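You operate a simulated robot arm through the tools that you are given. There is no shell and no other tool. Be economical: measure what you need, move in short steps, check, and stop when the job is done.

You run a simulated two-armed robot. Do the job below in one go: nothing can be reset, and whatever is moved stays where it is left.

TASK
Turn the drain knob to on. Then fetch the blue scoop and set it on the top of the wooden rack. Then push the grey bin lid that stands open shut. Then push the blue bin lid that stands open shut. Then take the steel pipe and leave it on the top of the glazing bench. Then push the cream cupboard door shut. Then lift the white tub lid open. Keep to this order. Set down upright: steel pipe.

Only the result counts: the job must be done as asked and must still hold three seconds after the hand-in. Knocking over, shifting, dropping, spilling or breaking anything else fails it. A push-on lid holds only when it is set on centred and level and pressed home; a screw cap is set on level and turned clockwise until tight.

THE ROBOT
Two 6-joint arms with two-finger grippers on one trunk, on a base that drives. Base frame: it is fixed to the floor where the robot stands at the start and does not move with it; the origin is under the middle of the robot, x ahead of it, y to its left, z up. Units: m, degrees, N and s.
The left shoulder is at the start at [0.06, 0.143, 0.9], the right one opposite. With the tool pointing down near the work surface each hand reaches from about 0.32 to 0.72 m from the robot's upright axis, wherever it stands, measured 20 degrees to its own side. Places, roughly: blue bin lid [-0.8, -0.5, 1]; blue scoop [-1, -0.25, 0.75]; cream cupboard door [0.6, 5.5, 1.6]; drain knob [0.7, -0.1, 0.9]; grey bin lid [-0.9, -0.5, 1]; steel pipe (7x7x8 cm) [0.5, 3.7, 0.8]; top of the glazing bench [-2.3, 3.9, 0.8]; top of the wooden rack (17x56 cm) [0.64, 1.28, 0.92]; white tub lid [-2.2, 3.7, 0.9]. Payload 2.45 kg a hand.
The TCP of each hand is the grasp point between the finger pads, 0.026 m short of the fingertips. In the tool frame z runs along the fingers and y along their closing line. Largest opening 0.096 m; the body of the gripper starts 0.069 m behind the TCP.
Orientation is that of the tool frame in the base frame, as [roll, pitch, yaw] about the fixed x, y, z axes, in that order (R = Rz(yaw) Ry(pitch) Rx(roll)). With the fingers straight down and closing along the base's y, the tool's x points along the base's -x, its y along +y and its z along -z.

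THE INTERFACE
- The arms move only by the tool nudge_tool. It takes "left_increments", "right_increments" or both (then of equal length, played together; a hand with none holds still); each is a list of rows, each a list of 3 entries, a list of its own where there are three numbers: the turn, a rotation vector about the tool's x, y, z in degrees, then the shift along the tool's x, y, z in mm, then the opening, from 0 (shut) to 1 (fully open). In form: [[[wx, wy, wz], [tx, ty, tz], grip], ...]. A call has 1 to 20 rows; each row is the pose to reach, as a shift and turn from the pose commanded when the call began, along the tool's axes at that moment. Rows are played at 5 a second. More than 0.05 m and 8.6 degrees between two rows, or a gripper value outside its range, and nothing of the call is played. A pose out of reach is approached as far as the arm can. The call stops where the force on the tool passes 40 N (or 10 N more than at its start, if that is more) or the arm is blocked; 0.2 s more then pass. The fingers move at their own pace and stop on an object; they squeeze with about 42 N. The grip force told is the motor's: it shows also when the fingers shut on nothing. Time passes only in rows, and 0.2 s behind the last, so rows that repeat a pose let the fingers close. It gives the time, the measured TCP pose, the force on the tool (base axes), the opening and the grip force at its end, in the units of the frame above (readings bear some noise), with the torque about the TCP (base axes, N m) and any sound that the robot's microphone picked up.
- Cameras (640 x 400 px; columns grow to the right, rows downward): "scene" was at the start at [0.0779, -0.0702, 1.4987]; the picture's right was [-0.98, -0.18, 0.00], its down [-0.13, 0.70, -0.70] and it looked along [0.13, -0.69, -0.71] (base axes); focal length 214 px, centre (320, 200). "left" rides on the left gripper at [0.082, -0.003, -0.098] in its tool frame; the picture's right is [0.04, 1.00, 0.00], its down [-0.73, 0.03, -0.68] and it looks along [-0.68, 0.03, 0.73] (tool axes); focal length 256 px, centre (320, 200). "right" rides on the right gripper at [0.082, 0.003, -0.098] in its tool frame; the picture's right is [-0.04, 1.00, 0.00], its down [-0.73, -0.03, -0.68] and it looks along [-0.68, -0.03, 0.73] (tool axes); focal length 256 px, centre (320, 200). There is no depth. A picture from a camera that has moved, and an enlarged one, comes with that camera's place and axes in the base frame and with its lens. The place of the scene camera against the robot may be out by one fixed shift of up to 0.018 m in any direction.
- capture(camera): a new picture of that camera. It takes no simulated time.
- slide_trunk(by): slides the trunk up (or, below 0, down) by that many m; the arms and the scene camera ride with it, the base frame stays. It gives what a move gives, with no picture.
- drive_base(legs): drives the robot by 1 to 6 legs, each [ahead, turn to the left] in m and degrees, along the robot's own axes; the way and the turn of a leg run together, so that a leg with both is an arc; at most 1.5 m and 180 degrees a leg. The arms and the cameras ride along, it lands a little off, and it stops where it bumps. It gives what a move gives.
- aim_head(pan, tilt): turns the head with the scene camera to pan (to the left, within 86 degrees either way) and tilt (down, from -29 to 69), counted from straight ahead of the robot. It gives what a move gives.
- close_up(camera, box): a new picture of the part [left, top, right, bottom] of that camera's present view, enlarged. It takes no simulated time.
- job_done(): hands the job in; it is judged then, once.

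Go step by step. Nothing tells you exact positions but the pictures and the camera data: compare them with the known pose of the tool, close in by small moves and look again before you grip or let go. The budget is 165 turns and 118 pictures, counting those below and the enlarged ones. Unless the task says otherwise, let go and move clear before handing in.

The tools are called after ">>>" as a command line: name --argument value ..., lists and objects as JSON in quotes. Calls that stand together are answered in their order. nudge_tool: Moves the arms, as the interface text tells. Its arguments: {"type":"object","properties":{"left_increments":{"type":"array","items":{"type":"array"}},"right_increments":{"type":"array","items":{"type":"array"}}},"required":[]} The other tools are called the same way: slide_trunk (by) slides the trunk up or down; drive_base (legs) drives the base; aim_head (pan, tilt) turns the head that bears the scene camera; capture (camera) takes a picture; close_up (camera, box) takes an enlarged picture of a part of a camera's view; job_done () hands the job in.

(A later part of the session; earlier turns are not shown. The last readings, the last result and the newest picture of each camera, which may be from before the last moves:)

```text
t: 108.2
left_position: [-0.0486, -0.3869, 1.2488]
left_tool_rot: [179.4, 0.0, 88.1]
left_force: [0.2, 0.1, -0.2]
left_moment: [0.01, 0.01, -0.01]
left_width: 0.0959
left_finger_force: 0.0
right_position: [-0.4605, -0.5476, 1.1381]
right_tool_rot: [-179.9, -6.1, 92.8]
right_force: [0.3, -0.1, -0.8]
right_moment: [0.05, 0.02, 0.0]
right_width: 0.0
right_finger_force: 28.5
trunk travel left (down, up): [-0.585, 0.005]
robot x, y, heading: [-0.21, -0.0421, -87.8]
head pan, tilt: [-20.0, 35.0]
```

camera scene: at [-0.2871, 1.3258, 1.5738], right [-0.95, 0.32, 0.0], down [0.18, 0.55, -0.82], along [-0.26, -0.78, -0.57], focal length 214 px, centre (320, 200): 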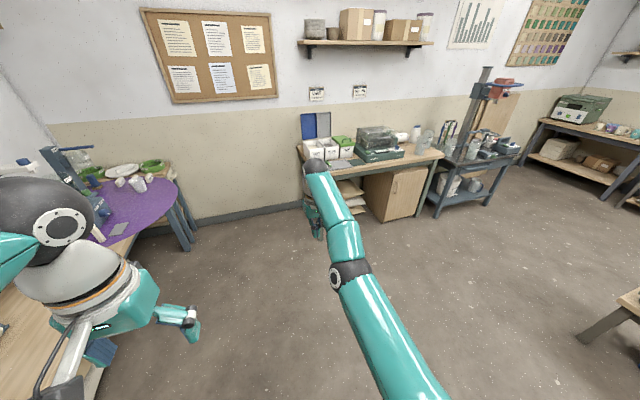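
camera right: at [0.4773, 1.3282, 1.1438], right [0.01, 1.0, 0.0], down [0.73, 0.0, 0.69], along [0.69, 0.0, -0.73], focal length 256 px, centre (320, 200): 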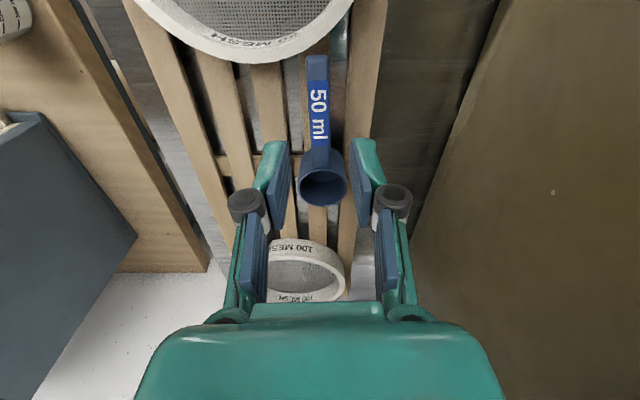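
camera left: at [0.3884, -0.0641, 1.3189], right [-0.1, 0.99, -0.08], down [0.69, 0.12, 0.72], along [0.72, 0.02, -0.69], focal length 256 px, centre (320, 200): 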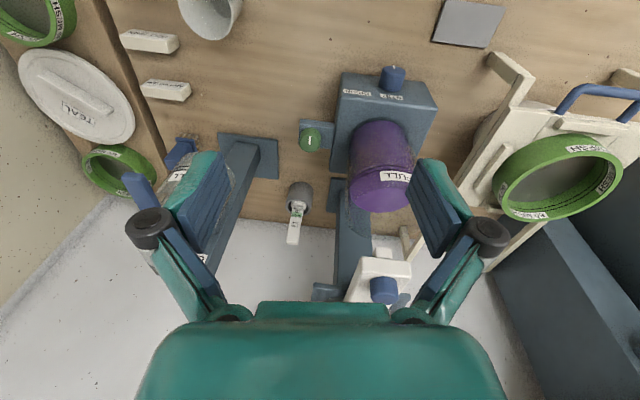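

Position good. I retract both hands a little and raise the right before turning and closing in on the bench end.

>>> nudge_tool --right_increments '[[[0, 0, 0], [35, 0, -20], 0], [[0, 3, 0], [70, 0, -40], 0], [[0, 6, 0], [105, 0, -60], 0], [[0, 6, 0], [140, 0, -70], 0]]' --left_increments '[[[0, 0, 0], [15, 0, 0], 0.5], [[0, 0, 0], [30, 0, 0], 0], [[0, 0, 0], [45, 0, 0], 0], [[0, 0, 0], [60, 0, 0], 0]]'

>>> drive_base --legs '[[0, -29], [0.2, 0]]'

>>> capture --camera "scene"

```text
t: 109.2
left_position: [-0.0452, -0.3221, 1.2512]
left_tool_rot: [179.6, 0.0, 88.2]
left_force: [-0.1, 1.1, 0.7]
left_moment: [-0.05, 0.02, 0.0]
left_width: 0.0001
left_finger_force: 28.2
right_position: [-0.4682, -0.4127, 1.2253]
right_tool_rot: [-179.9, -12.2, 92.9]
right_force: [-0.6, -0.4, 0.9]
right_moment: [-0.05, -0.01, 0.02]
right_width: 0.0002
right_finger_force: 28.9
trunk travel left (down, up): [-0.585, 0.005]
robot x, y, heading: [-0.2076, -0.0419, -87.6]
head pan, tilt: [-20.0, 35.0]
```

```text
t: 112.4
left_position: [-0.2909, -0.5469, 1.2494]
left_tool_rot: [179.4, -0.1, 59.3]
left_force: [-0.3, -1.0, -1.1]
left_moment: [0.04, -0.02, 0.0]
left_width: 0.0001
left_finger_force: 28.7
right_position: [-0.7045, -0.4234, 1.2242]
right_tool_rot: [-179.9, -12.1, 64.1]
right_force: [0.1, 0.8, 1.6]
right_moment: [0.01, -0.06, -0.02]
right_width: 0.0
right_finger_force: 28.3
trunk travel left (down, up): [-0.585, 0.005]
robot x, y, heading: [-0.2931, -0.2233, -116.8]
head pan, tilt: [-20.0, 35.0]
```

```text
58 pictures are left
camera scene: at [-0.3856, -0.3273, 1.5738], right [-0.69, 0.73, 0.0], down [0.42, 0.39, -0.82], along [-0.59, -0.56, -0.57], focal length 214 px, centre (320, 200)
```

scene: 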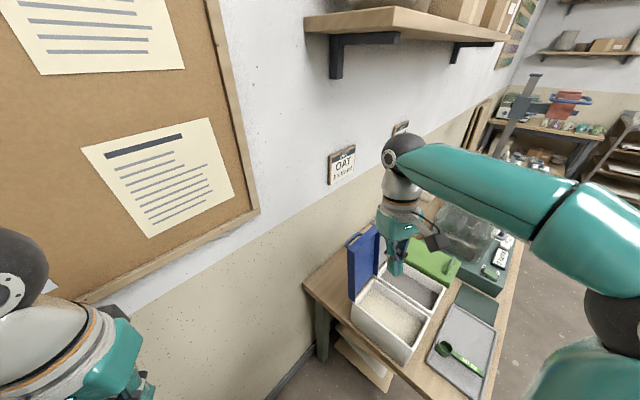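

I see the lids stand nearly upright, tops about z≈1.13, y≈-0.56. I tilt the right tool to point outward for more reach, and drive slightly closer.

>>> nudge_tool --right_increments '[[[0, -6.5, 0], [0, 0, -5], 0], [[0, -13, 0], [0, 0, -10], 0], [[0, -19.5, 0], [0, 0, -15], 0], [[0, -26, 0], [0, 0, -15], 0], [[0, -32, 0], [0, 0, -15], 0]]'

>>> drive_base --legs '[[0.06, -6]]'

>>> capture --camera "right"

>>> capture --camera "scene"

```text
t: 113.6
left_position: [-0.2901, -0.5454, 1.2513]
left_tool_rot: [179.6, -0.1, 59.3]
left_force: [-0.1, -0.4, -0.6]
left_moment: [-0.02, 0.02, -0.02]
left_width: 0.0
left_finger_force: 28.7
right_position: [-0.7042, -0.4249, 1.2401]
right_tool_rot: [-179.9, 20.1, 64.1]
right_force: [1.1, 0.6, 0.0]
right_moment: [-0.04, 0.03, 0.01]
right_width: 0.0
right_finger_force: 28.8
trunk travel left (down, up): [-0.585, 0.005]
robot x, y, heading: [-0.2971, -0.2216, -116.6]
head pan, tilt: [-20.0, 35.0]
```

```text
t: 114.5
left_position: [-0.3559, -0.6006, 1.2504]
left_tool_rot: [179.4, -0.1, 53.3]
left_force: [-0.9, -0.2, -1.2]
left_moment: [0.09, -0.02, -0.02]
left_width: 0.0
left_finger_force: 28.6
right_position: [-0.7555, -0.4365, 1.2394]
right_tool_rot: [-180.0, 19.7, 58.0]
right_force: [0.0, -1.2, 0.4]
right_moment: [0.05, -0.03, -0.03]
right_width: 0.0
right_finger_force: 28.0
trunk travel left (down, up): [-0.585, 0.005]
robot x, y, heading: [-0.3221, -0.2766, -122.7]
head pan, tilt: [-20.0, 35.0]
```

```text
57 pictures are left
camera right: at [-0.6935, -0.3447, 1.3048], right [0.83, -0.56, 0.01], down [-0.27, -0.38, 0.89], along [-0.49, -0.74, -0.46], focal length 256 px, centre (320, 200)
```

right: 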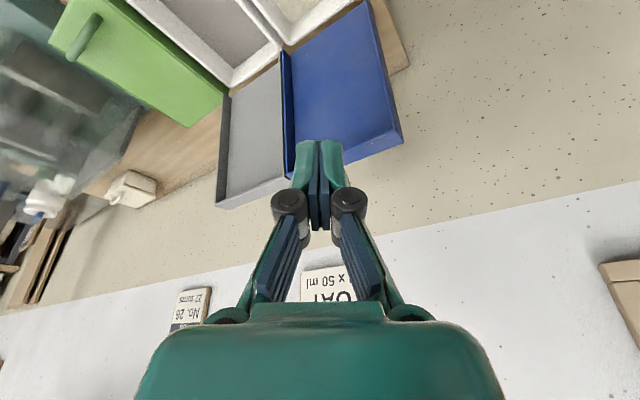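

```text
56 pictures are left
camera scene: at [-0.426, -0.3731, 1.5736], right [-0.6, 0.8, 0.0], down [0.46, 0.35, -0.82], along [-0.65, -0.49, -0.58], focal length 214 px, centre (320, 200)
```

scene: 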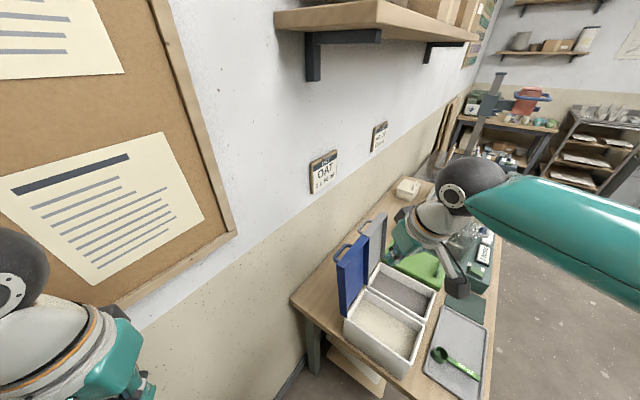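

Both views agree: lid tops at z≈1.13, y≈-0.56; grey spans x≈-0.88…-1.02. I move the closed fingers over the grey lid to behind it, staying above.

>>> nudge_tool --right_increments '[[[0, 0, 0], [-36, -8, 20], 0], [[0, 0, 0], [-72, -15, 40], 0], [[0, 0, 0], [-107, -22, 60], 0], [[0, 0, 0], [-142, -29, 80], 0], [[0, 0, 0], [-178, -36, 99], 0], [[0, 0, 0], [-212, -44, 119], 0]]'

>>> capture --camera "right"

>>> close_up --camera "scene" --box '[290, 160, 490, 360]'

```text
t: 116.0
left_position: [-0.3548, -0.6, 1.2507]
left_tool_rot: [179.4, -0.2, 53.2]
left_force: [-0.2, -0.9, 0.7]
left_moment: [0.02, 0.0, -0.03]
left_width: 0.0
left_finger_force: 29.3
right_position: [-0.9184, -0.6171, 1.1984]
right_tool_rot: [-179.9, 19.8, 58.0]
right_force: [-0.6, -1.0, -0.5]
right_moment: [0.03, 0.0, -0.02]
right_width: 0.0001
right_finger_force: 28.8
trunk travel left (down, up): [-0.585, 0.005]
robot x, y, heading: [-0.3199, -0.2776, -122.9]
head pan, tilt: [-20.0, 35.0]
```

```text
55 pictures are left
camera right: at [-0.8573, -0.5241, 1.2642], right [0.83, -0.56, 0.01], down [-0.27, -0.38, 0.89], along [-0.49, -0.74, -0.46], focal length 256 px, centre (320, 200)
```

right: 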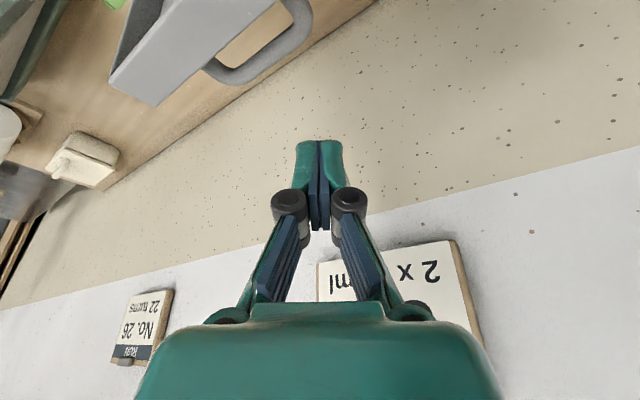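

```text
2.00 times, centred on (390, 260) of scene
camera zoom: at [-0.4262, -0.3725, 1.5736], right [-0.6, 0.8, 0.0], down [0.46, 0.35, -0.82], along [-0.65, -0.49, -0.58], focal length 429 px, centre (180, 80)
```

zoom: 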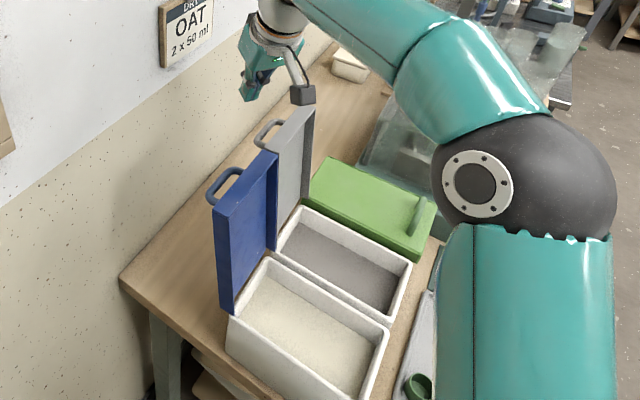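

The lids have loop handles on their backs. I move a bit further toward the wall, then down behind the grey handle.

>>> nudge_tool --right_increments '[[[0, 0, 0], [-32, 21, 12], 0], [[0, 0, 0], [-19, 21, 48], 0], [[0, 0, 0], [-6, 21, 84], 0], [[0, 0, 0], [7, 21, 118], 0]]'

>>> capture --camera "right"

>>> close_up --camera "scene" --box '[290, 160, 490, 360]'

```text
t: 117.0
left_position: [-0.3556, -0.5977, 1.2501]
left_tool_rot: [179.5, -0.1, 53.2]
left_force: [-0.9, 0.3, -0.2]
left_moment: [-0.03, 0.0, -0.01]
left_width: 0.0
left_finger_force: 28.4
right_position: [-0.9181, -0.6551, 1.0861]
right_tool_rot: [180.0, 20.0, 58.0]
right_force: [-0.1, 0.0, -0.4]
right_moment: [0.03, -0.01, -0.02]
right_width: 0.0
right_finger_force: 28.9
trunk travel left (down, up): [-0.585, 0.005]
robot x, y, heading: [-0.3249, -0.2805, -122.8]
head pan, tilt: [-20.0, 35.0]
```

```text
53 pictures are left
camera right: at [-0.8568, -0.5627, 1.153], right [0.83, -0.56, 0.01], down [-0.27, -0.37, 0.89], along [-0.49, -0.74, -0.46], focal length 256 px, centre (320, 200)
```

right: 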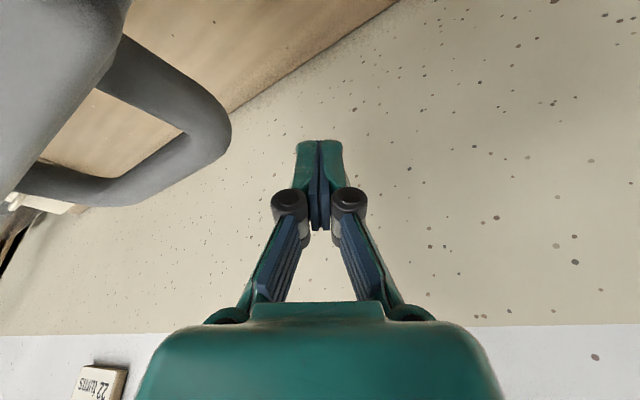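

```text
2.00 times, centred on (390, 260) of scene
camera zoom: at [-0.4255, -0.3703, 1.5739], right [-0.6, 0.8, 0.0], down [0.46, 0.35, -0.82], along [-0.65, -0.5, -0.57], focal length 429 px, centre (180, 80)
```

zoom: 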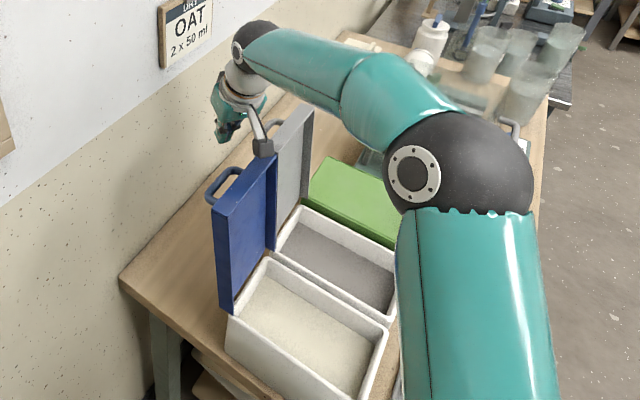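

I raise the fingertip to pass above the handle, shift to the lid's middle and drag the grey lid's top edge forward.

>>> nudge_tool --right_increments '[[[0, 0, 0], [-29, -30, -27], 0], [[0, 0, 0], [3, -51, -38], 0], [[0, 0, 0], [35, -72, -50], 0], [[0, 0, 0], [67, -94, -61], 0]]'

>>> capture --camera "scene"

```text
t: 118.0
left_position: [-0.3531, -0.5974, 1.2508]
left_tool_rot: [179.5, 0.1, 53.2]
left_force: [0.6, 0.4, 0.2]
left_moment: [0.01, 0.01, 0.0]
left_width: 0.0
left_finger_force: 28.8
right_position: [-0.9529, -0.5327, 1.121]
right_tool_rot: [-179.8, 19.8, 58.1]
right_force: [-1.2, 0.6, 0.7]
right_moment: [-0.01, 0.04, -0.01]
right_width: 0.0
right_finger_force: 28.0
trunk travel left (down, up): [-0.585, 0.005]
robot x, y, heading: [-0.3222, -0.2744, -123.0]
head pan, tilt: [-20.0, 35.0]
```

```text
51 pictures are left
camera scene: at [-0.4241, -0.3687, 1.574], right [-0.6, 0.8, 0.0], down [0.46, 0.35, -0.82], along [-0.65, -0.5, -0.57], focal length 214 px, centre (320, 200)
```

scene: 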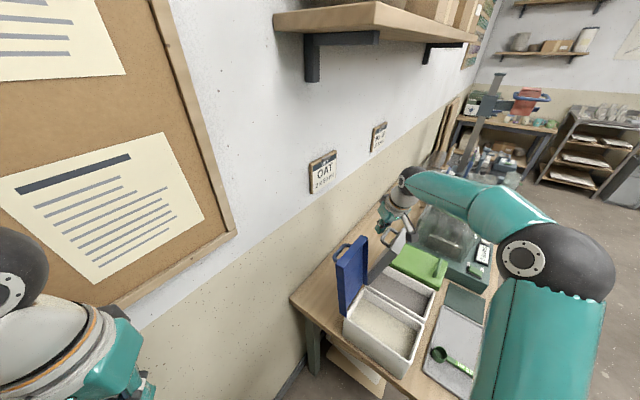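

>>> close_up --camera "scene" --box '[320, 170, 460, 310]'

>>> capture --camera "right"

```text
2.86 times, centred on (390, 240) of scene
camera zoom: at [-0.4241, -0.3687, 1.574], right [-0.6, 0.8, 0.0], down [0.46, 0.35, -0.82], along [-0.65, -0.5, -0.57], focal length 613 px, centre (120, 86)
```

zoom: 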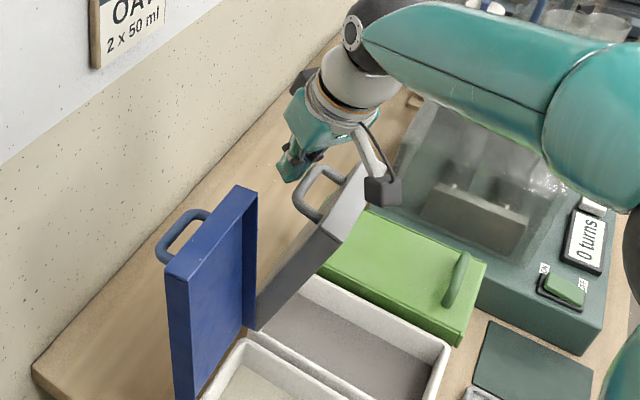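

```text
49 pictures are left
camera right: at [-0.8919, -0.4401, 1.1872], right [0.83, -0.56, 0.01], down [-0.27, -0.37, 0.89], along [-0.49, -0.74, -0.46], focal length 256 px, centre (320, 200)
```

right: 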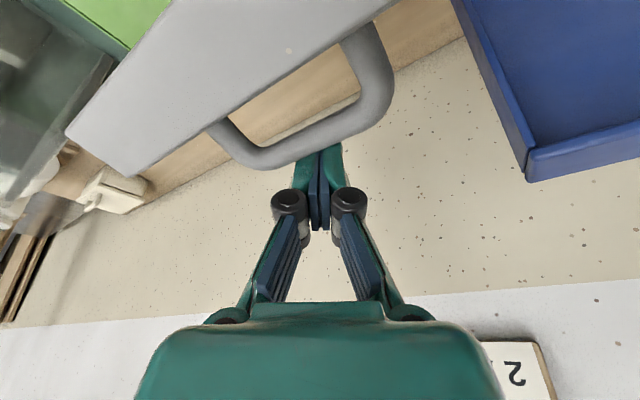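

The grey lid is past vertical, leaning forward. I keep pushing forward and slightly down.

>>> nudge_tool --right_increments '[[[0, 0, 0], [33, -19, 4], 0], [[0, 0, 0], [66, -37, 8], 0], [[0, 0, 0], [99, -56, 12], 0], [[0, 0, 0], [132, -74, 16], 0]]'

>>> close_up --camera "scene" --box '[320, 170, 480, 330]'

```text
t: 119.0
left_position: [-0.3526, -0.5982, 1.2506]
left_tool_rot: [179.5, -0.1, 53.2]
left_force: [0.5, -0.4, -0.1]
left_moment: [0.0, 0.05, -0.03]
left_width: 0.0001
left_finger_force: 28.6
right_position: [-0.9536, -0.3936, 1.0618]
right_tool_rot: [-179.9, 19.9, 58.1]
right_force: [0.6, 0.7, -0.3]
right_moment: [0.01, 0.02, 0.01]
right_width: 0.0
right_finger_force: 28.1
trunk travel left (down, up): [-0.585, 0.005]
robot x, y, heading: [-0.3224, -0.2768, -122.7]
head pan, tilt: [-20.0, 35.0]
```

```text
2.50 times, centred on (400, 250) of scene
camera zoom: at [-0.4242, -0.3694, 1.574], right [-0.6, 0.8, 0.0], down [0.46, 0.35, -0.82], along [-0.65, -0.5, -0.57], focal length 536 px, centre (120, 75)
```

zoom: 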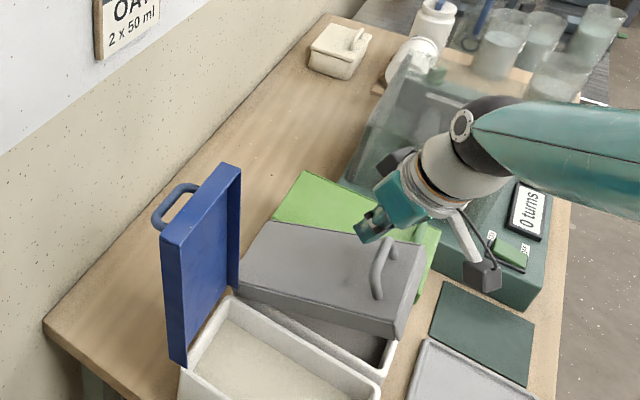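

Nearly shut. I press down from above.

>>> nudge_tool --right_increments '[[[0, 0, 0], [7, 0, 19], 0], [[0, 0, 0], [14, 0, 38], 0], [[0, 0, 0], [20, 0, 56], 0], [[0, 0, 0], [24, 0, 66], 0], [[0, 0, 0], [27, 0, 75], 0]]'

>>> close_up --camera "scene" --box '[320, 170, 480, 330]'

```text
t: 120.2
left_position: [-0.3548, -0.5989, 1.251]
left_tool_rot: [179.5, -0.1, 53.2]
left_force: [-0.7, -0.4, -0.1]
left_moment: [0.01, -0.01, -0.03]
left_width: 0.0
left_finger_force: 28.4
right_position: [-0.9546, -0.3946, 0.9802]
right_tool_rot: [-179.9, 19.8, 58.1]
right_force: [-0.5, 0.0, 1.0]
right_moment: [-0.01, -0.04, 0.03]
right_width: 0.0
right_finger_force: 28.8
trunk travel left (down, up): [-0.585, 0.005]
robot x, y, heading: [-0.3253, -0.2775, -122.6]
head pan, tilt: [-20.0, 35.0]
```

```text
2.50 times, centred on (400, 250) of scene
camera zoom: at [-0.425, -0.3704, 1.5739], right [-0.6, 0.8, 0.0], down [0.46, 0.35, -0.82], along [-0.65, -0.5, -0.57], focal length 536 px, centre (120, 75)
```

zoom: 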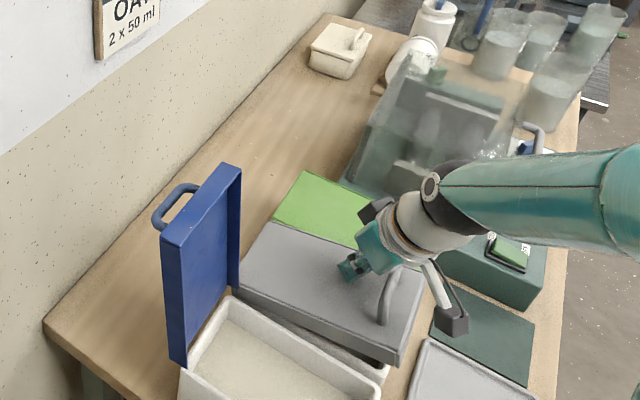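

I press the rest of the way.

>>> nudge_tool --right_increments '[[[0, 0, 0], [4, 0, 10], 0], [[0, 0, 0], [7, 0, 20], 0], [[0, 0, 0], [10, 0, 28], 0], [[0, 0, 0], [13, 0, 36], 0], [[0, 0, 0], [16, 0, 44], 0], [[0, 0, 0], [19, 0, 52], 0]]'

>>> close_up --camera "scene" --box '[320, 170, 480, 330]'

```text
t: 121.4
left_position: [-0.3509, -0.5975, 1.2508]
left_tool_rot: [179.6, 0.0, 53.2]
left_force: [-0.6, 0.3, 1.0]
left_moment: [-0.01, -0.03, 0.01]
left_width: 0.0001
left_finger_force: 28.6
right_position: [-0.9559, -0.3947, 0.9459]
right_tool_rot: [-179.1, 20.9, 58.2]
right_force: [12.2, 4.1, 25.8]
right_moment: [0.18, -0.42, 0.02]
right_width: 0.0059
right_finger_force: 28.9
trunk travel left (down, up): [-0.585, 0.005]
robot x, y, heading: [-0.32, -0.2778, -122.8]
head pan, tilt: [-20.0, 35.0]
stopped in row 6 (right hand): the force on the tool passed its limit at 51 N (the readings are from after the stop); the commanded pose is now the measured one
```

```text
2.50 times, centred on (400, 250) of scene
camera zoom: at [-0.4206, -0.3689, 1.5746], right [-0.6, 0.8, 0.0], down [0.45, 0.35, -0.82], along [-0.65, -0.5, -0.57], focal length 536 px, centre (120, 75)
```

zoom: 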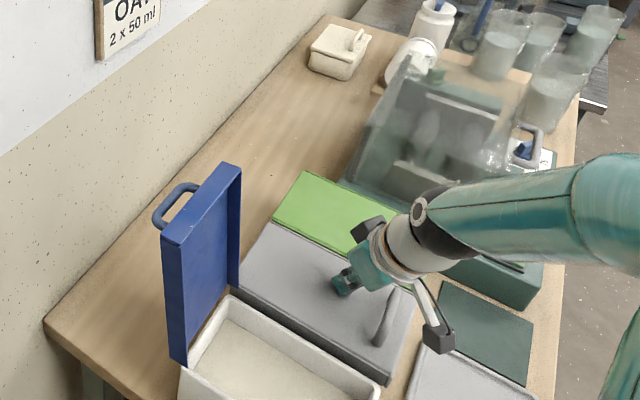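

The grey lid is shut. Now I raise the hand and go over and behind the blue lid.

>>> nudge_tool --right_increments '[[[0, 0, 0], [-14, 0, -37], 0], [[0, 0, 0], [-27, 0, -74], 0], [[0, 0, 0], [-40, 0, -111], 0], [[0, 0, 0], [-54, 0, -148], 0], [[0, 0, 0], [-67, 0, -185], 0], [[0, 0, 0], [-81, 0, -222], 0], [[0, 0, 0], [-94, 0, -258], 0], [[0, 0, 0], [-113, 37, -251], 0], [[0, 0, 0], [-132, 75, -244], 0], [[0, 0, 0], [-152, 112, -237], 0], [[0, 0, 0], [-171, 150, -230], 0], [[0, 0, 0], [-190, 187, -223], 0], [[0, 0, 0], [-209, 224, -216], 0], [[0, 0, 0], [-228, 261, -209], 0]]'

>>> close_up --camera "scene" --box '[300, 160, 460, 320]'

```text
t: 124.4
left_position: [-0.3538, -0.5998, 1.2496]
left_tool_rot: [179.8, -0.2, 53.2]
left_force: [-0.6, -0.1, -0.2]
left_moment: [0.02, -0.04, -0.01]
left_width: 0.0
left_finger_force: 28.6
right_position: [-0.8067, -0.6555, 1.2133]
right_tool_rot: [-179.3, 20.5, 58.1]
right_force: [-0.5, 0.0, -0.2]
right_moment: [0.0, 0.03, -0.04]
right_width: 0.0
right_finger_force: 28.3
trunk travel left (down, up): [-0.585, 0.005]
robot x, y, heading: [-0.3303, -0.278, -122.8]
head pan, tilt: [-20.0, 35.0]
```

```text
2.50 times, centred on (380, 240) of scene
camera zoom: at [-0.4242, -0.372, 1.5738], right [-0.6, 0.8, 0.0], down [0.46, 0.35, -0.82], along [-0.65, -0.49, -0.57], focal length 536 px, centre (170, 100)
```

zoom: 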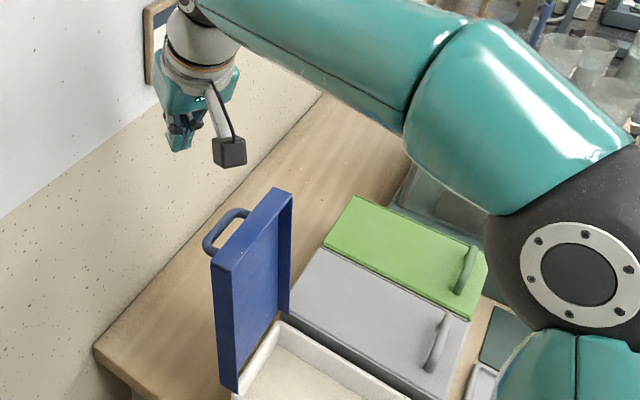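

I lower behind the blue lid and drag it forward the same way.

>>> nudge_tool --right_increments '[[[0, 0, 0], [10, 0, 29], 0], [[0, 0, 0], [21, 0, 58], 0], [[0, 0, 0], [31, 0, 87], 0], [[0, 0, 0], [63, -21, 75], 0], [[0, 0, 0], [95, -42, 64], 0], [[0, 0, 0], [127, -64, 52], 0], [[0, 0, 0], [160, -83, 56], 0], [[0, 0, 0], [193, -101, 60], 0], [[0, 0, 0], [226, -120, 64], 0], [[0, 0, 0], [259, -138, 68], 0]]'

>>> close_up --camera "scene" --box '[300, 160, 480, 340]'

```text
t: 126.6
left_position: [-0.3537, -0.597, 1.2515]
left_tool_rot: [179.5, -0.1, 53.2]
left_force: [-0.7, 0.0, 0.4]
left_moment: [-0.02, 0.02, -0.04]
left_width: 0.0001
left_finger_force: 27.9
right_position: [-0.8108, -0.3925, 1.0625]
right_tool_rot: [-179.3, 20.6, 58.1]
right_force: [0.8, -0.7, 0.7]
right_moment: [0.03, -0.01, -0.01]
right_width: 0.0002
right_finger_force: 28.5
trunk travel left (down, up): [-0.585, 0.005]
robot x, y, heading: [-0.3225, -0.279, -122.5]
head pan, tilt: [-20.0, 35.0]
```

```text
2.22 times, centred on (390, 250) of scene
camera zoom: at [-0.4241, -0.3693, 1.574], right [-0.6, 0.8, 0.0], down [0.46, 0.35, -0.82], along [-0.65, -0.5, -0.57], focal length 477 px, centre (164, 89)
```

zoom: 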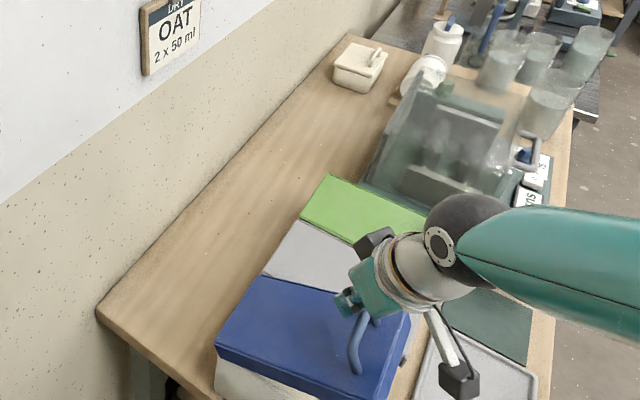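

Works the same. I press the blue lid down.

>>> nudge_tool --right_increments '[[[0, 0, 0], [9, 0, 25], 0], [[0, 0, 0], [18, 0, 50], 0], [[0, 0, 0], [27, 0, 75], 0], [[0, 0, 0], [32, 0, 88], 0], [[0, 0, 0], [37, 0, 101], 0], [[0, 0, 0], [42, 0, 112], 0], [[0, 0, 0], [45, 0, 120], 0], [[0, 0, 0], [48, 0, 128], 0]]'

>>> close_up --camera "scene" --box '[300, 160, 480, 340]'

```text
t: 128.1
left_position: [-0.3502, -0.5964, 1.2537]
left_tool_rot: [179.6, 0.1, 53.3]
left_force: [-0.3, 0.0, -0.2]
left_moment: [0.06, 0.01, 0.0]
left_width: 0.0001
left_finger_force: 28.9
right_position: [-0.8119, -0.3944, 0.9472]
right_tool_rot: [-178.9, 21.6, 58.4]
right_force: [12.7, 10.1, 33.8]
right_moment: [0.29, -0.41, 0.04]
right_width: 0.0061
right_finger_force: 28.7
trunk travel left (down, up): [-0.585, 0.005]
robot x, y, heading: [-0.3239, -0.2721, -122.6]
head pan, tilt: [-20.0, 35.0]
stopped in row 7 (right hand): the force on the tool passed its limit at 51 N (the readings are from after the stop); the commanded pose is now the measured one
```

```text
2.22 times, centred on (390, 250) of scene
camera zoom: at [-0.4198, -0.3675, 1.575], right [-0.6, 0.8, 0.0], down [0.45, 0.35, -0.82], along [-0.65, -0.5, -0.57], focal length 477 px, centre (164, 89)
```

zoom: 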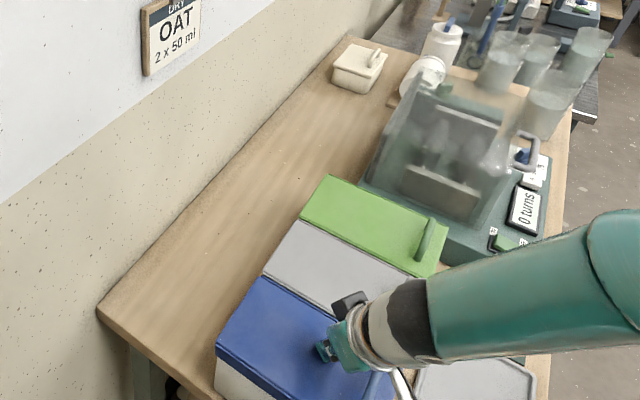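

Both lids are shut. I lift and retract the right hand, then back out.

>>> nudge_tool --right_increments '[[[0, 0, 0], [-14, 0, -36], 0], [[0, 0, 0], [-28, 0, -72], 0], [[0, 0, 0], [-42, 0, -108], 0], [[0, 0, 0], [-56, 0, -144], 0], [[0, 0, 0], [-70, 0, -180], 0], [[0, 7, 0], [-50, 0, -210], 0], [[0, 14, 0], [-10, 0, -225], 0], [[0, 21, 0], [30, 0, -225], 0], [[0, 21, 0], [70, 0, -215], 0]]'

>>> drive_base --legs '[[-0.4, 0]]'

>>> capture --camera "scene"

```text
t: 130.1
left_position: [-0.3515, -0.598, 1.2526]
left_tool_rot: [179.6, 0.0, 53.3]
left_force: [0.2, -0.1, 1.2]
left_moment: [-0.02, 0.02, 0.01]
left_width: 0.0001
left_finger_force: 28.2
right_position: [-0.7355, -0.2754, 1.118]
right_tool_rot: [-179.1, 0.1, 58.0]
right_force: [-0.3, 1.0, 0.3]
right_moment: [0.0, 0.03, -0.04]
right_width: 0.0
right_finger_force: 28.5
trunk travel left (down, up): [-0.585, 0.005]
robot x, y, heading: [-0.3244, -0.2757, -122.9]
head pan, tilt: [-20.0, 35.0]
```

```text
t: 132.6
left_position: [-0.135, -0.2605, 1.2525]
left_tool_rot: [179.4, 0.0, 53.5]
left_force: [0.0, 0.2, 0.4]
left_moment: [-0.03, 0.02, -0.02]
left_width: 0.0
left_finger_force: 28.7
right_position: [-0.5193, 0.0616, 1.1192]
right_tool_rot: [-179.1, 0.3, 58.3]
right_force: [-0.1, 0.9, -0.5]
right_moment: [-0.04, -0.01, 0.02]
right_width: 0.0
right_finger_force: 28.4
trunk travel left (down, up): [-0.585, 0.005]
robot x, y, heading: [-0.1058, 0.0586, -122.4]
head pan, tilt: [-20.0, 35.0]
```

```text
42 pictures are left
camera scene: at [-0.2067, -0.0326, 1.5741], right [-0.61, 0.79, 0.0], down [0.46, 0.35, -0.82], along [-0.65, -0.5, -0.57], focal length 214 px, centre (320, 200)
```

scene: 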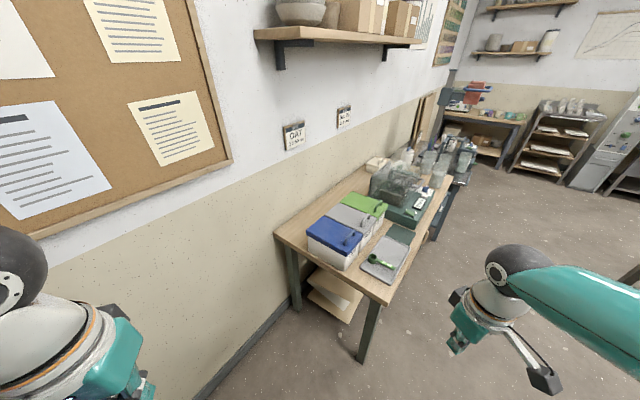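

Both bin lids are shut. Now I head for the steel pipe at about (0.5, 3.7), turning in short legs.

>>> drive_base --legs '[[0, -50], [0.25, 0]]'

>>> drive_base --legs '[[0, -49]]'

>>> drive_base --legs '[[0, -49]]'

>>> capture --camera "scene"

```text
t: 137.0
left_position: [-0.6226, -0.1551, 1.2517]
left_tool_rot: [179.5, -0.2, 3.4]
left_force: [0.4, -0.7, -0.1]
left_moment: [-0.02, -0.04, -0.01]
left_width: 0.0
left_finger_force: 28.4
right_position: [-0.6225, 0.3457, 1.1175]
right_tool_rot: [-179.1, 0.2, 8.1]
right_force: [-0.4, 0.1, -0.5]
right_moment: [0.01, -0.03, -0.01]
right_width: 0.0
right_finger_force: 28.7
trunk travel left (down, up): [-0.585, 0.005]
robot x, y, heading: [-0.3553, 0.0285, -172.8]
head pan, tilt: [-20.0, 35.0]
```

```text
t: 139.9
left_position: [-0.6683, 0.1091, 1.252]
left_tool_rot: [179.4, -0.1, -45.9]
left_force: [0.3, -0.2, -0.1]
left_moment: [-0.01, -0.02, 0.03]
left_width: 0.0
left_finger_force: 28.7
right_position: [-0.2884, 0.4353, 1.1207]
right_tool_rot: [-179.1, 0.2, -41.0]
right_force: [0.2, -0.9, 0.5]
right_moment: [-0.02, 0.03, -0.02]
right_width: 0.0001
right_finger_force: 28.5
trunk travel left (down, up): [-0.585, 0.005]
robot x, y, heading: [-0.3648, 0.0157, 137.9]
head pan, tilt: [-20.0, 35.0]
```

```text
t: 142.8
left_position: [-0.4942, 0.3075, 1.2535]
left_tool_rot: [179.5, 0.0, -95.0]
left_force: [-0.6, -0.3, -0.4]
left_moment: [0.0, -0.03, 0.03]
left_width: 0.0001
left_finger_force: 28.6
right_position: [-0.0001, 0.2347, 1.12]
right_tool_rot: [-179.1, 0.2, -90.1]
right_force: [-0.6, -0.2, 0.6]
right_moment: [0.01, 0.03, -0.02]
right_width: 0.0
right_finger_force: 28.5
trunk travel left (down, up): [-0.585, 0.005]
robot x, y, heading: [-0.3838, 0.0146, 88.9]
head pan, tilt: [-20.0, 35.0]
```

```text
41 pictures are left
camera scene: at [-0.3453, 0.1701, 1.574], right [0.93, -0.36, 0.0], down [-0.2, -0.54, -0.82], along [0.29, 0.77, -0.57], focal length 214 px, centre (320, 200)
```

scene: 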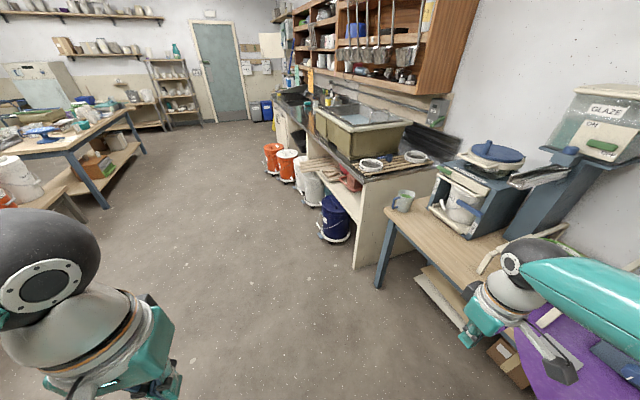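

The path ahead is open; orange buckets protrude near the counter, so I keep a bit left and drive up.

>>> drive_base --legs '[[0, 7], [1.5, 0], [0.7, 0]]'

>>> aim_head --pan -40 --tilt 30

>>> capture --camera "scene"

```text
t: 154.4
left_position: [-0.7629, 2.4844, 1.2534]
left_tool_rot: [179.5, -0.1, -88.0]
left_force: [-0.1, 0.6, 0.9]
left_moment: [-0.02, 0.01, 0.0]
left_width: 0.0
left_finger_force: 28.1
right_position: [-0.2624, 2.4722, 1.12]
right_tool_rot: [-179.2, 0.2, -83.2]
right_force: [0.6, 0.0, 1.0]
right_moment: [0.0, 0.01, -0.02]
right_width: 0.0
right_finger_force: 28.5
trunk travel left (down, up): [-0.585, 0.005]
robot x, y, heading: [-0.6148, 2.2122, 96.0]
head pan, tilt: [-20.0, 35.0]
```

```text
t: 155.3
left_position: [-0.7621, 2.4839, 1.2533]
left_tool_rot: [179.4, 0.0, -88.0]
left_force: [-0.3, 0.3, -0.4]
left_moment: [0.01, 0.01, -0.06]
left_width: 0.0
left_finger_force: 28.5
right_position: [-0.2633, 2.4709, 1.1208]
right_tool_rot: [-179.2, 0.2, -83.1]
right_force: [0.8, 0.6, -0.1]
right_moment: [0.0, 0.02, -0.02]
right_width: 0.0
right_finger_force: 28.9
trunk travel left (down, up): [-0.585, 0.005]
robot x, y, heading: [-0.6099, 2.2117, 96.1]
head pan, tilt: [-40.0, 30.0]
```

```text
40 pictures are left
camera scene: at [-0.5673, 2.3549, 1.5817], right [0.83, -0.56, 0.0], down [-0.28, -0.42, -0.87], along [0.48, 0.72, -0.5], focal length 214 px, centre (320, 200)
```

scene: 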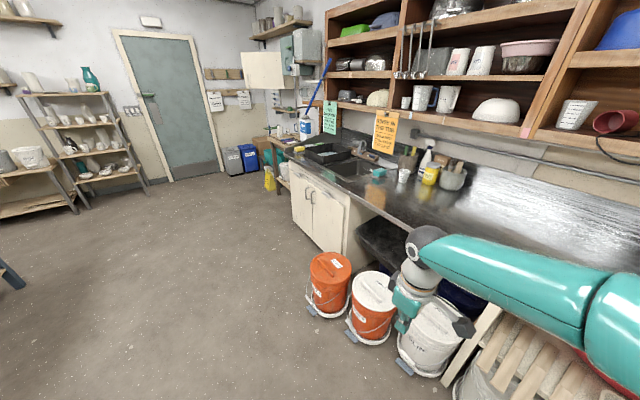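

Let me zoom on the counter for the pipe.

>>> close_up --camera "scene" --box '[280, 110, 480, 230]'

```text
3.20 times, centred on (380, 170) of scene
camera zoom: at [-0.5673, 2.3549, 1.5817], right [0.83, -0.56, 0.0], down [-0.28, -0.42, -0.87], along [0.48, 0.72, -0.5], focal length 686 px, centre (128, 296)
```

zoom: 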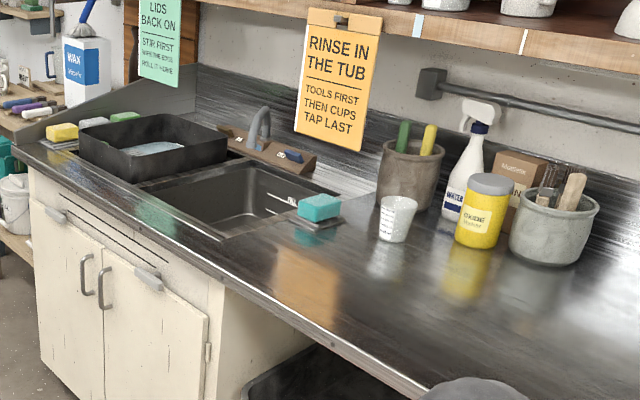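

The pipe is probably inside the counter sink near (0.5, 3.7). I drive up beside it and turn to face it.

>>> drive_base --legs '[[0, -4], [1.5, 0], [0.12, 0], [0, -46]]'

>>> drive_base --legs '[[0, -46]]'

>>> aim_head --pan 0 --tilt 35

>>> capture --camera "scene"

```text
t: 166.5
left_position: [-0.561, 4.1242, 1.2539]
left_tool_rot: [179.6, -0.1, -138.1]
left_force: [-0.8, 0.0, 0.5]
left_moment: [0.03, -0.02, 0.01]
left_width: 0.0001
left_finger_force: 29.0
right_position: [-0.249, 3.7321, 1.1216]
right_tool_rot: [-179.1, 0.2, -133.3]
right_force: [-0.4, -0.4, 0.3]
right_moment: [0.01, 0.01, 0.03]
right_width: 0.0
right_finger_force: 28.6
trunk travel left (down, up): [-0.585, 0.005]
robot x, y, heading: [-0.6869, 3.8394, 45.9]
head pan, tilt: [-40.0, 30.0]
```

```text
t: 169.3
left_position: [-0.3957, 3.9483, 1.2551]
left_tool_rot: [179.6, 0.0, 175.9]
left_force: [-0.5, 0.0, 0.3]
left_moment: [-0.01, -0.01, 0.01]
left_width: 0.0003
left_finger_force: 28.4
right_position: [-0.4593, 3.4522, 1.1208]
right_tool_rot: [-179.1, 0.2, -179.4]
right_force: [-0.1, -0.3, 0.1]
right_moment: [0.01, -0.01, 0.01]
right_width: 0.0
right_finger_force: 28.8
trunk travel left (down, up): [-0.585, 0.005]
robot x, y, heading: [-0.6842, 3.8581, 0.3]
head pan, tilt: [-40.0, 30.0]
```

```text
t: 170.4
left_position: [-0.3954, 3.949, 1.2547]
left_tool_rot: [179.4, -0.1, 176.0]
left_force: [-0.2, -0.2, 0.2]
left_moment: [0.05, 0.01, -0.04]
left_width: 0.0
left_finger_force: 28.5
right_position: [-0.4596, 3.4533, 1.1216]
right_tool_rot: [-179.1, 0.1, -179.4]
right_force: [-0.2, -0.4, 0.6]
right_moment: [0.04, -0.03, 0.0]
right_width: 0.0
right_finger_force: 28.3
trunk travel left (down, up): [-0.585, 0.005]
robot x, y, heading: [-0.6844, 3.8565, 0.1]
head pan, tilt: [0.0, 35.0]
```

```text
38 pictures are left
camera scene: at [-0.5311, 3.8662, 1.5739], right [0.0, -1.0, 0.0], down [-0.57, 0.0, -0.82], along [0.82, 0.0, -0.57], focal length 214 px, centre (320, 200)
```

scene: 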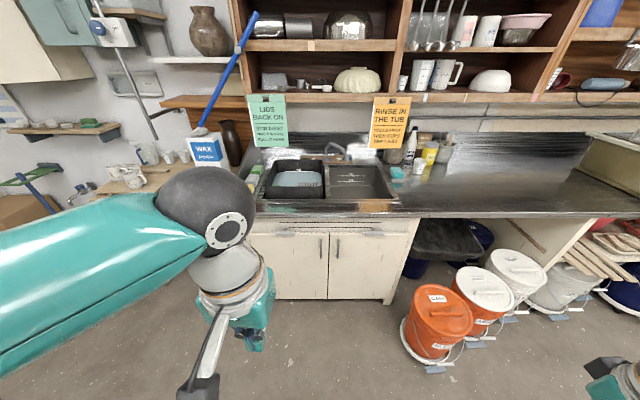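

I drive closer to look down into the sink.

>>> drive_base --legs '[[0.52, 0]]'

>>> aim_head --pan -15 --tilt 50

>>> capture --camera "scene"

```text
t: 173.4
left_position: [0.1257, 3.9514, 1.2546]
left_tool_rot: [179.5, -0.1, 176.0]
left_force: [0.2, -0.9, 0.4]
left_moment: [0.0, 0.02, 0.0]
left_width: 0.0
left_finger_force: 28.2
right_position: [0.0612, 3.4547, 1.1219]
right_tool_rot: [-179.1, 0.0, -179.4]
right_force: [0.5, 0.4, 0.4]
right_moment: [-0.01, 0.05, 0.01]
right_width: 0.0
right_finger_force: 28.1
trunk travel left (down, up): [-0.585, 0.005]
robot x, y, heading: [-0.1637, 3.8582, 0.3]
head pan, tilt: [0.0, 35.0]
```

```text
t: 174.2
left_position: [0.1241, 3.9508, 1.2554]
left_tool_rot: [179.5, -0.1, 176.0]
left_force: [-0.5, 0.1, 0.1]
left_moment: [-0.01, -0.01, 0.0]
left_width: 0.0
left_finger_force: 28.8
right_position: [0.0607, 3.4562, 1.1228]
right_tool_rot: [-179.0, 0.2, -179.3]
right_force: [-0.9, 0.3, -0.1]
right_moment: [0.01, 0.01, 0.02]
right_width: 0.0
right_finger_force: 28.4
trunk travel left (down, up): [-0.585, 0.005]
robot x, y, heading: [-0.1663, 3.8618, 0.3]
head pan, tilt: [-15.0, 50.0]
```

```text
37 pictures are left
camera scene: at [-0.0255, 3.849, 1.5523], right [-0.25, -0.97, 0.0], down [-0.74, 0.19, -0.64], along [0.62, -0.16, -0.77], focal length 214 px, centre (320, 200)
```

scene: 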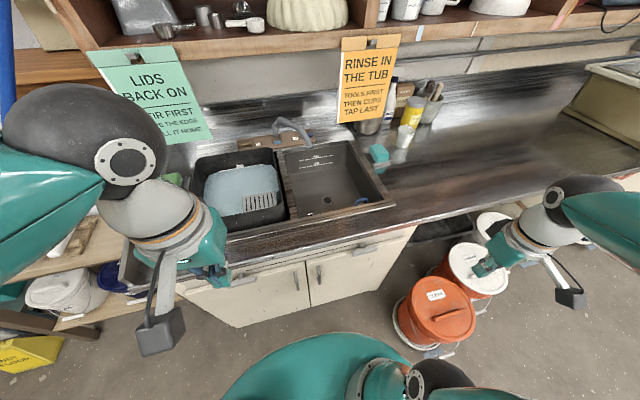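

I zoom on the sink area.

>>> close_up --camera "scene" --box '[190, 110, 450, 290]'

```text
2.22 times, centred on (320, 200) of scene
camera zoom: at [-0.0255, 3.849, 1.5523], right [-0.25, -0.97, 0.0], down [-0.74, 0.19, -0.64], along [0.62, -0.16, -0.77], focal length 477 px, centre (320, 200)
```

zoom: 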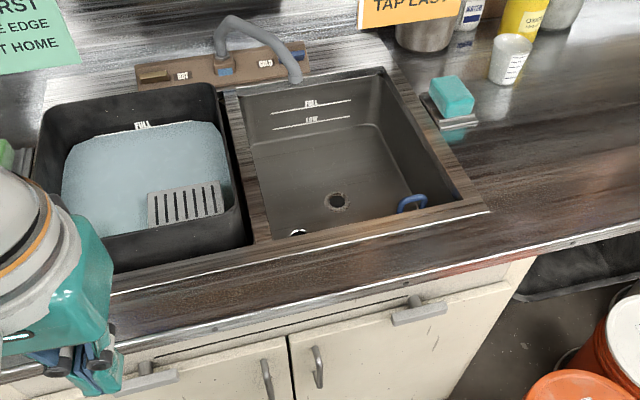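

Something peeks out behind the sink's front wall near (0.49, 3.75); that is probably the pipe. I move up and view it from the right hand's camera.

>>> drive_base --legs '[[0.09, 0]]'

>>> nudge_tool --right_increments '[[[0, 0, 0], [-25, 30, 0], 0.5], [[0, 0, 0], [-50, 60, 0], 1], [[0, 0, 0], [-75, 90, 0], 1], [[0, 0, 0], [-100, 120, 0], 1], [[0, 0, 0], [-125, 150, 0], 1], [[0, 0, 0], [-150, 180, 0], 1], [[0, 0, 0], [-180, 210, 0], 1], [[0, 0, 0], [-210, 240, 0], 1], [[0, 0, 0], [-245, 264, 0], 1]]'

>>> capture --camera "right"

```text
t: 175.3
left_position: [0.2173, 3.9521, 1.2534]
left_tool_rot: [179.5, -0.3, 176.1]
left_force: [-0.2, 0.4, -0.7]
left_moment: [0.02, 0.0, 0.0]
left_width: 0.0
left_finger_force: 28.2
right_position: [0.1524, 3.456, 1.122]
right_tool_rot: [-179.1, 0.0, -179.4]
right_force: [-0.3, -0.6, 0.1]
right_moment: [-0.02, 0.05, 0.02]
right_width: 0.0002
right_finger_force: 28.6
trunk travel left (down, up): [-0.585, 0.005]
robot x, y, heading: [-0.0736, 3.8578, 0.5]
head pan, tilt: [-15.0, 50.0]
```

```text
t: 177.3
left_position: [0.2163, 3.9545, 1.2557]
left_tool_rot: [179.5, -0.1, 176.0]
left_force: [0.4, 0.2, 0.0]
left_moment: [-0.02, 0.02, 0.0]
left_width: 0.0001
left_finger_force: 28.2
right_position: [0.395, 3.7231, 1.1197]
right_tool_rot: [-179.1, 0.2, -179.3]
right_force: [0.0, -0.6, 0.3]
right_moment: [0.0, 0.04, 0.01]
right_width: 0.096
right_finger_force: 0.0
trunk travel left (down, up): [-0.585, 0.005]
robot x, y, heading: [-0.0713, 3.8559, 0.2]
head pan, tilt: [-15.0, 50.0]
```

```text
35 pictures are left
camera right: at [0.3128, 3.7278, 1.2185], right [0.03, 1.0, -0.02], down [0.73, -0.01, 0.68], along [0.68, -0.03, -0.73], focal length 256 px, centre (320, 200)
```

right: 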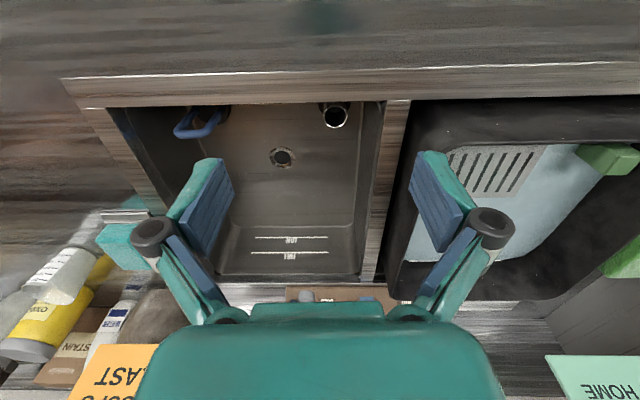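

I see the pipe standing in the sink's front-left corner. I move the hand forward for a clearer view over it.

>>> nudge_tool --right_increments '[[[0, 0, 0], [-35, 3, 0], 1], [[0, 0, 0], [-70, 6, 0], 1], [[0, 0, 0], [-100, 12, 0], 1]]'

>>> close_up --camera "right" --box '[160, 0, 480, 200]'

```text
t: 178.1
left_position: [0.2155, 3.953, 1.2547]
left_tool_rot: [179.5, -0.2, 175.9]
left_force: [0.4, -0.4, 0.8]
left_moment: [0.0, 0.02, 0.01]
left_width: 0.0002
left_finger_force: 29.0
right_position: [0.4938, 3.738, 1.1193]
right_tool_rot: [-179.1, 0.2, -179.3]
right_force: [0.6, 0.7, -0.8]
right_moment: [-0.06, 0.04, 0.01]
right_width: 0.0962
right_finger_force: 0.0
trunk travel left (down, up): [-0.585, 0.005]
robot x, y, heading: [-0.0731, 3.8619, 0.2]
head pan, tilt: [-15.0, 50.0]
```

```text
2.00 times, centred on (320, 100) of right
camera zoom: at [0.4128, 3.7413, 1.2178], right [0.03, 1.0, -0.02], down [0.73, -0.01, 0.68], along [0.68, -0.03, -0.73], focal length 512 px, centre (320, 400)
```

zoom: 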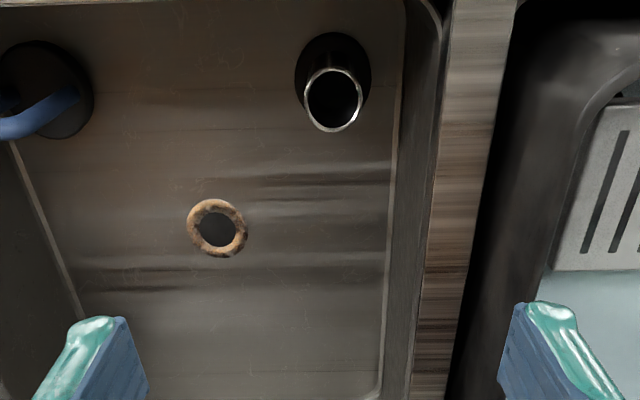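

The pipe stands at about (0.506, 3.742), top z≈0.80, close to the front wall. I rotate the wrist so the camera faces into the sink and set the opening near 7 cm.

>>> nudge_tool --right_increments '[[[0, 0, -8], [-12, 4, 0], 0.75], [[0, 0, -16], [-12, 4, 0], 0.75], [[0, 0, -24], [-12, 4, 0], 0.75], [[0, 0, -32], [-12, 4, 0], 0.75], [[0, 0, -40], [-12, 4, 0], 0.75], [[0, 0, -48], [-12, 4, 0], 0.75], [[0, 0, -56], [-12, 4, 0], 0.75], [[0, 0, -64], [-12, 4, 0], 0.75], [[0, 0, -72], [-12, 4, 0], 0.75], [[0, 0, -80], [-12, 4, 0], 0.75], [[0, 0, -88], [-12, 4, 0], 0.75], [[0, 0, -96], [-12, 4, 0], 0.75], [[0, 0, -104], [-12, 4, 0], 0.75], [[0, 0, -112], [-12, 4, 0], 0.75], [[0, 0, -120], [-12, 4, 0], 0.75], [[0, 0, -128], [-12, 4, 0], 0.75], [[0, 0, -136], [-12, 4, 0], 0.75], [[0, 0, -144], [-12, 4, 0], 0.75]]'

>>> capture --camera "right"

```text
t: 181.9
left_position: [0.2157, 3.952, 1.2548]
left_tool_rot: [179.4, -0.1, 175.9]
left_force: [0.9, -1.1, 0.1]
left_moment: [0.01, 0.01, -0.04]
left_width: 0.0002
left_finger_force: 28.7
right_position: [0.5032, 3.741, 1.1192]
right_tool_rot: [179.4, -0.7, -35.2]
right_force: [-0.6, 0.1, -0.7]
right_moment: [-0.01, -0.03, -0.01]
right_width: 0.0718
right_finger_force: 0.1
trunk travel left (down, up): [-0.585, 0.005]
robot x, y, heading: [-0.0719, 3.8578, 0.4]
head pan, tilt: [-15.0, 50.0]
```

```text
33 pictures are left
camera right: at [0.5689, 3.6928, 1.2198], right [-0.61, -0.79, 0.01], down [-0.59, 0.46, 0.67], along [-0.54, 0.4, -0.74], focal length 256 px, centre (320, 200)
```

right: 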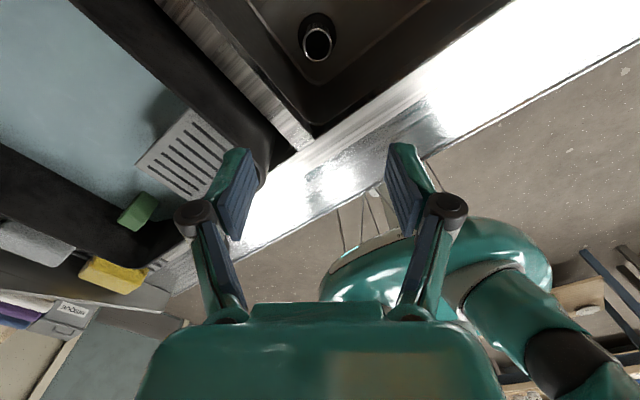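

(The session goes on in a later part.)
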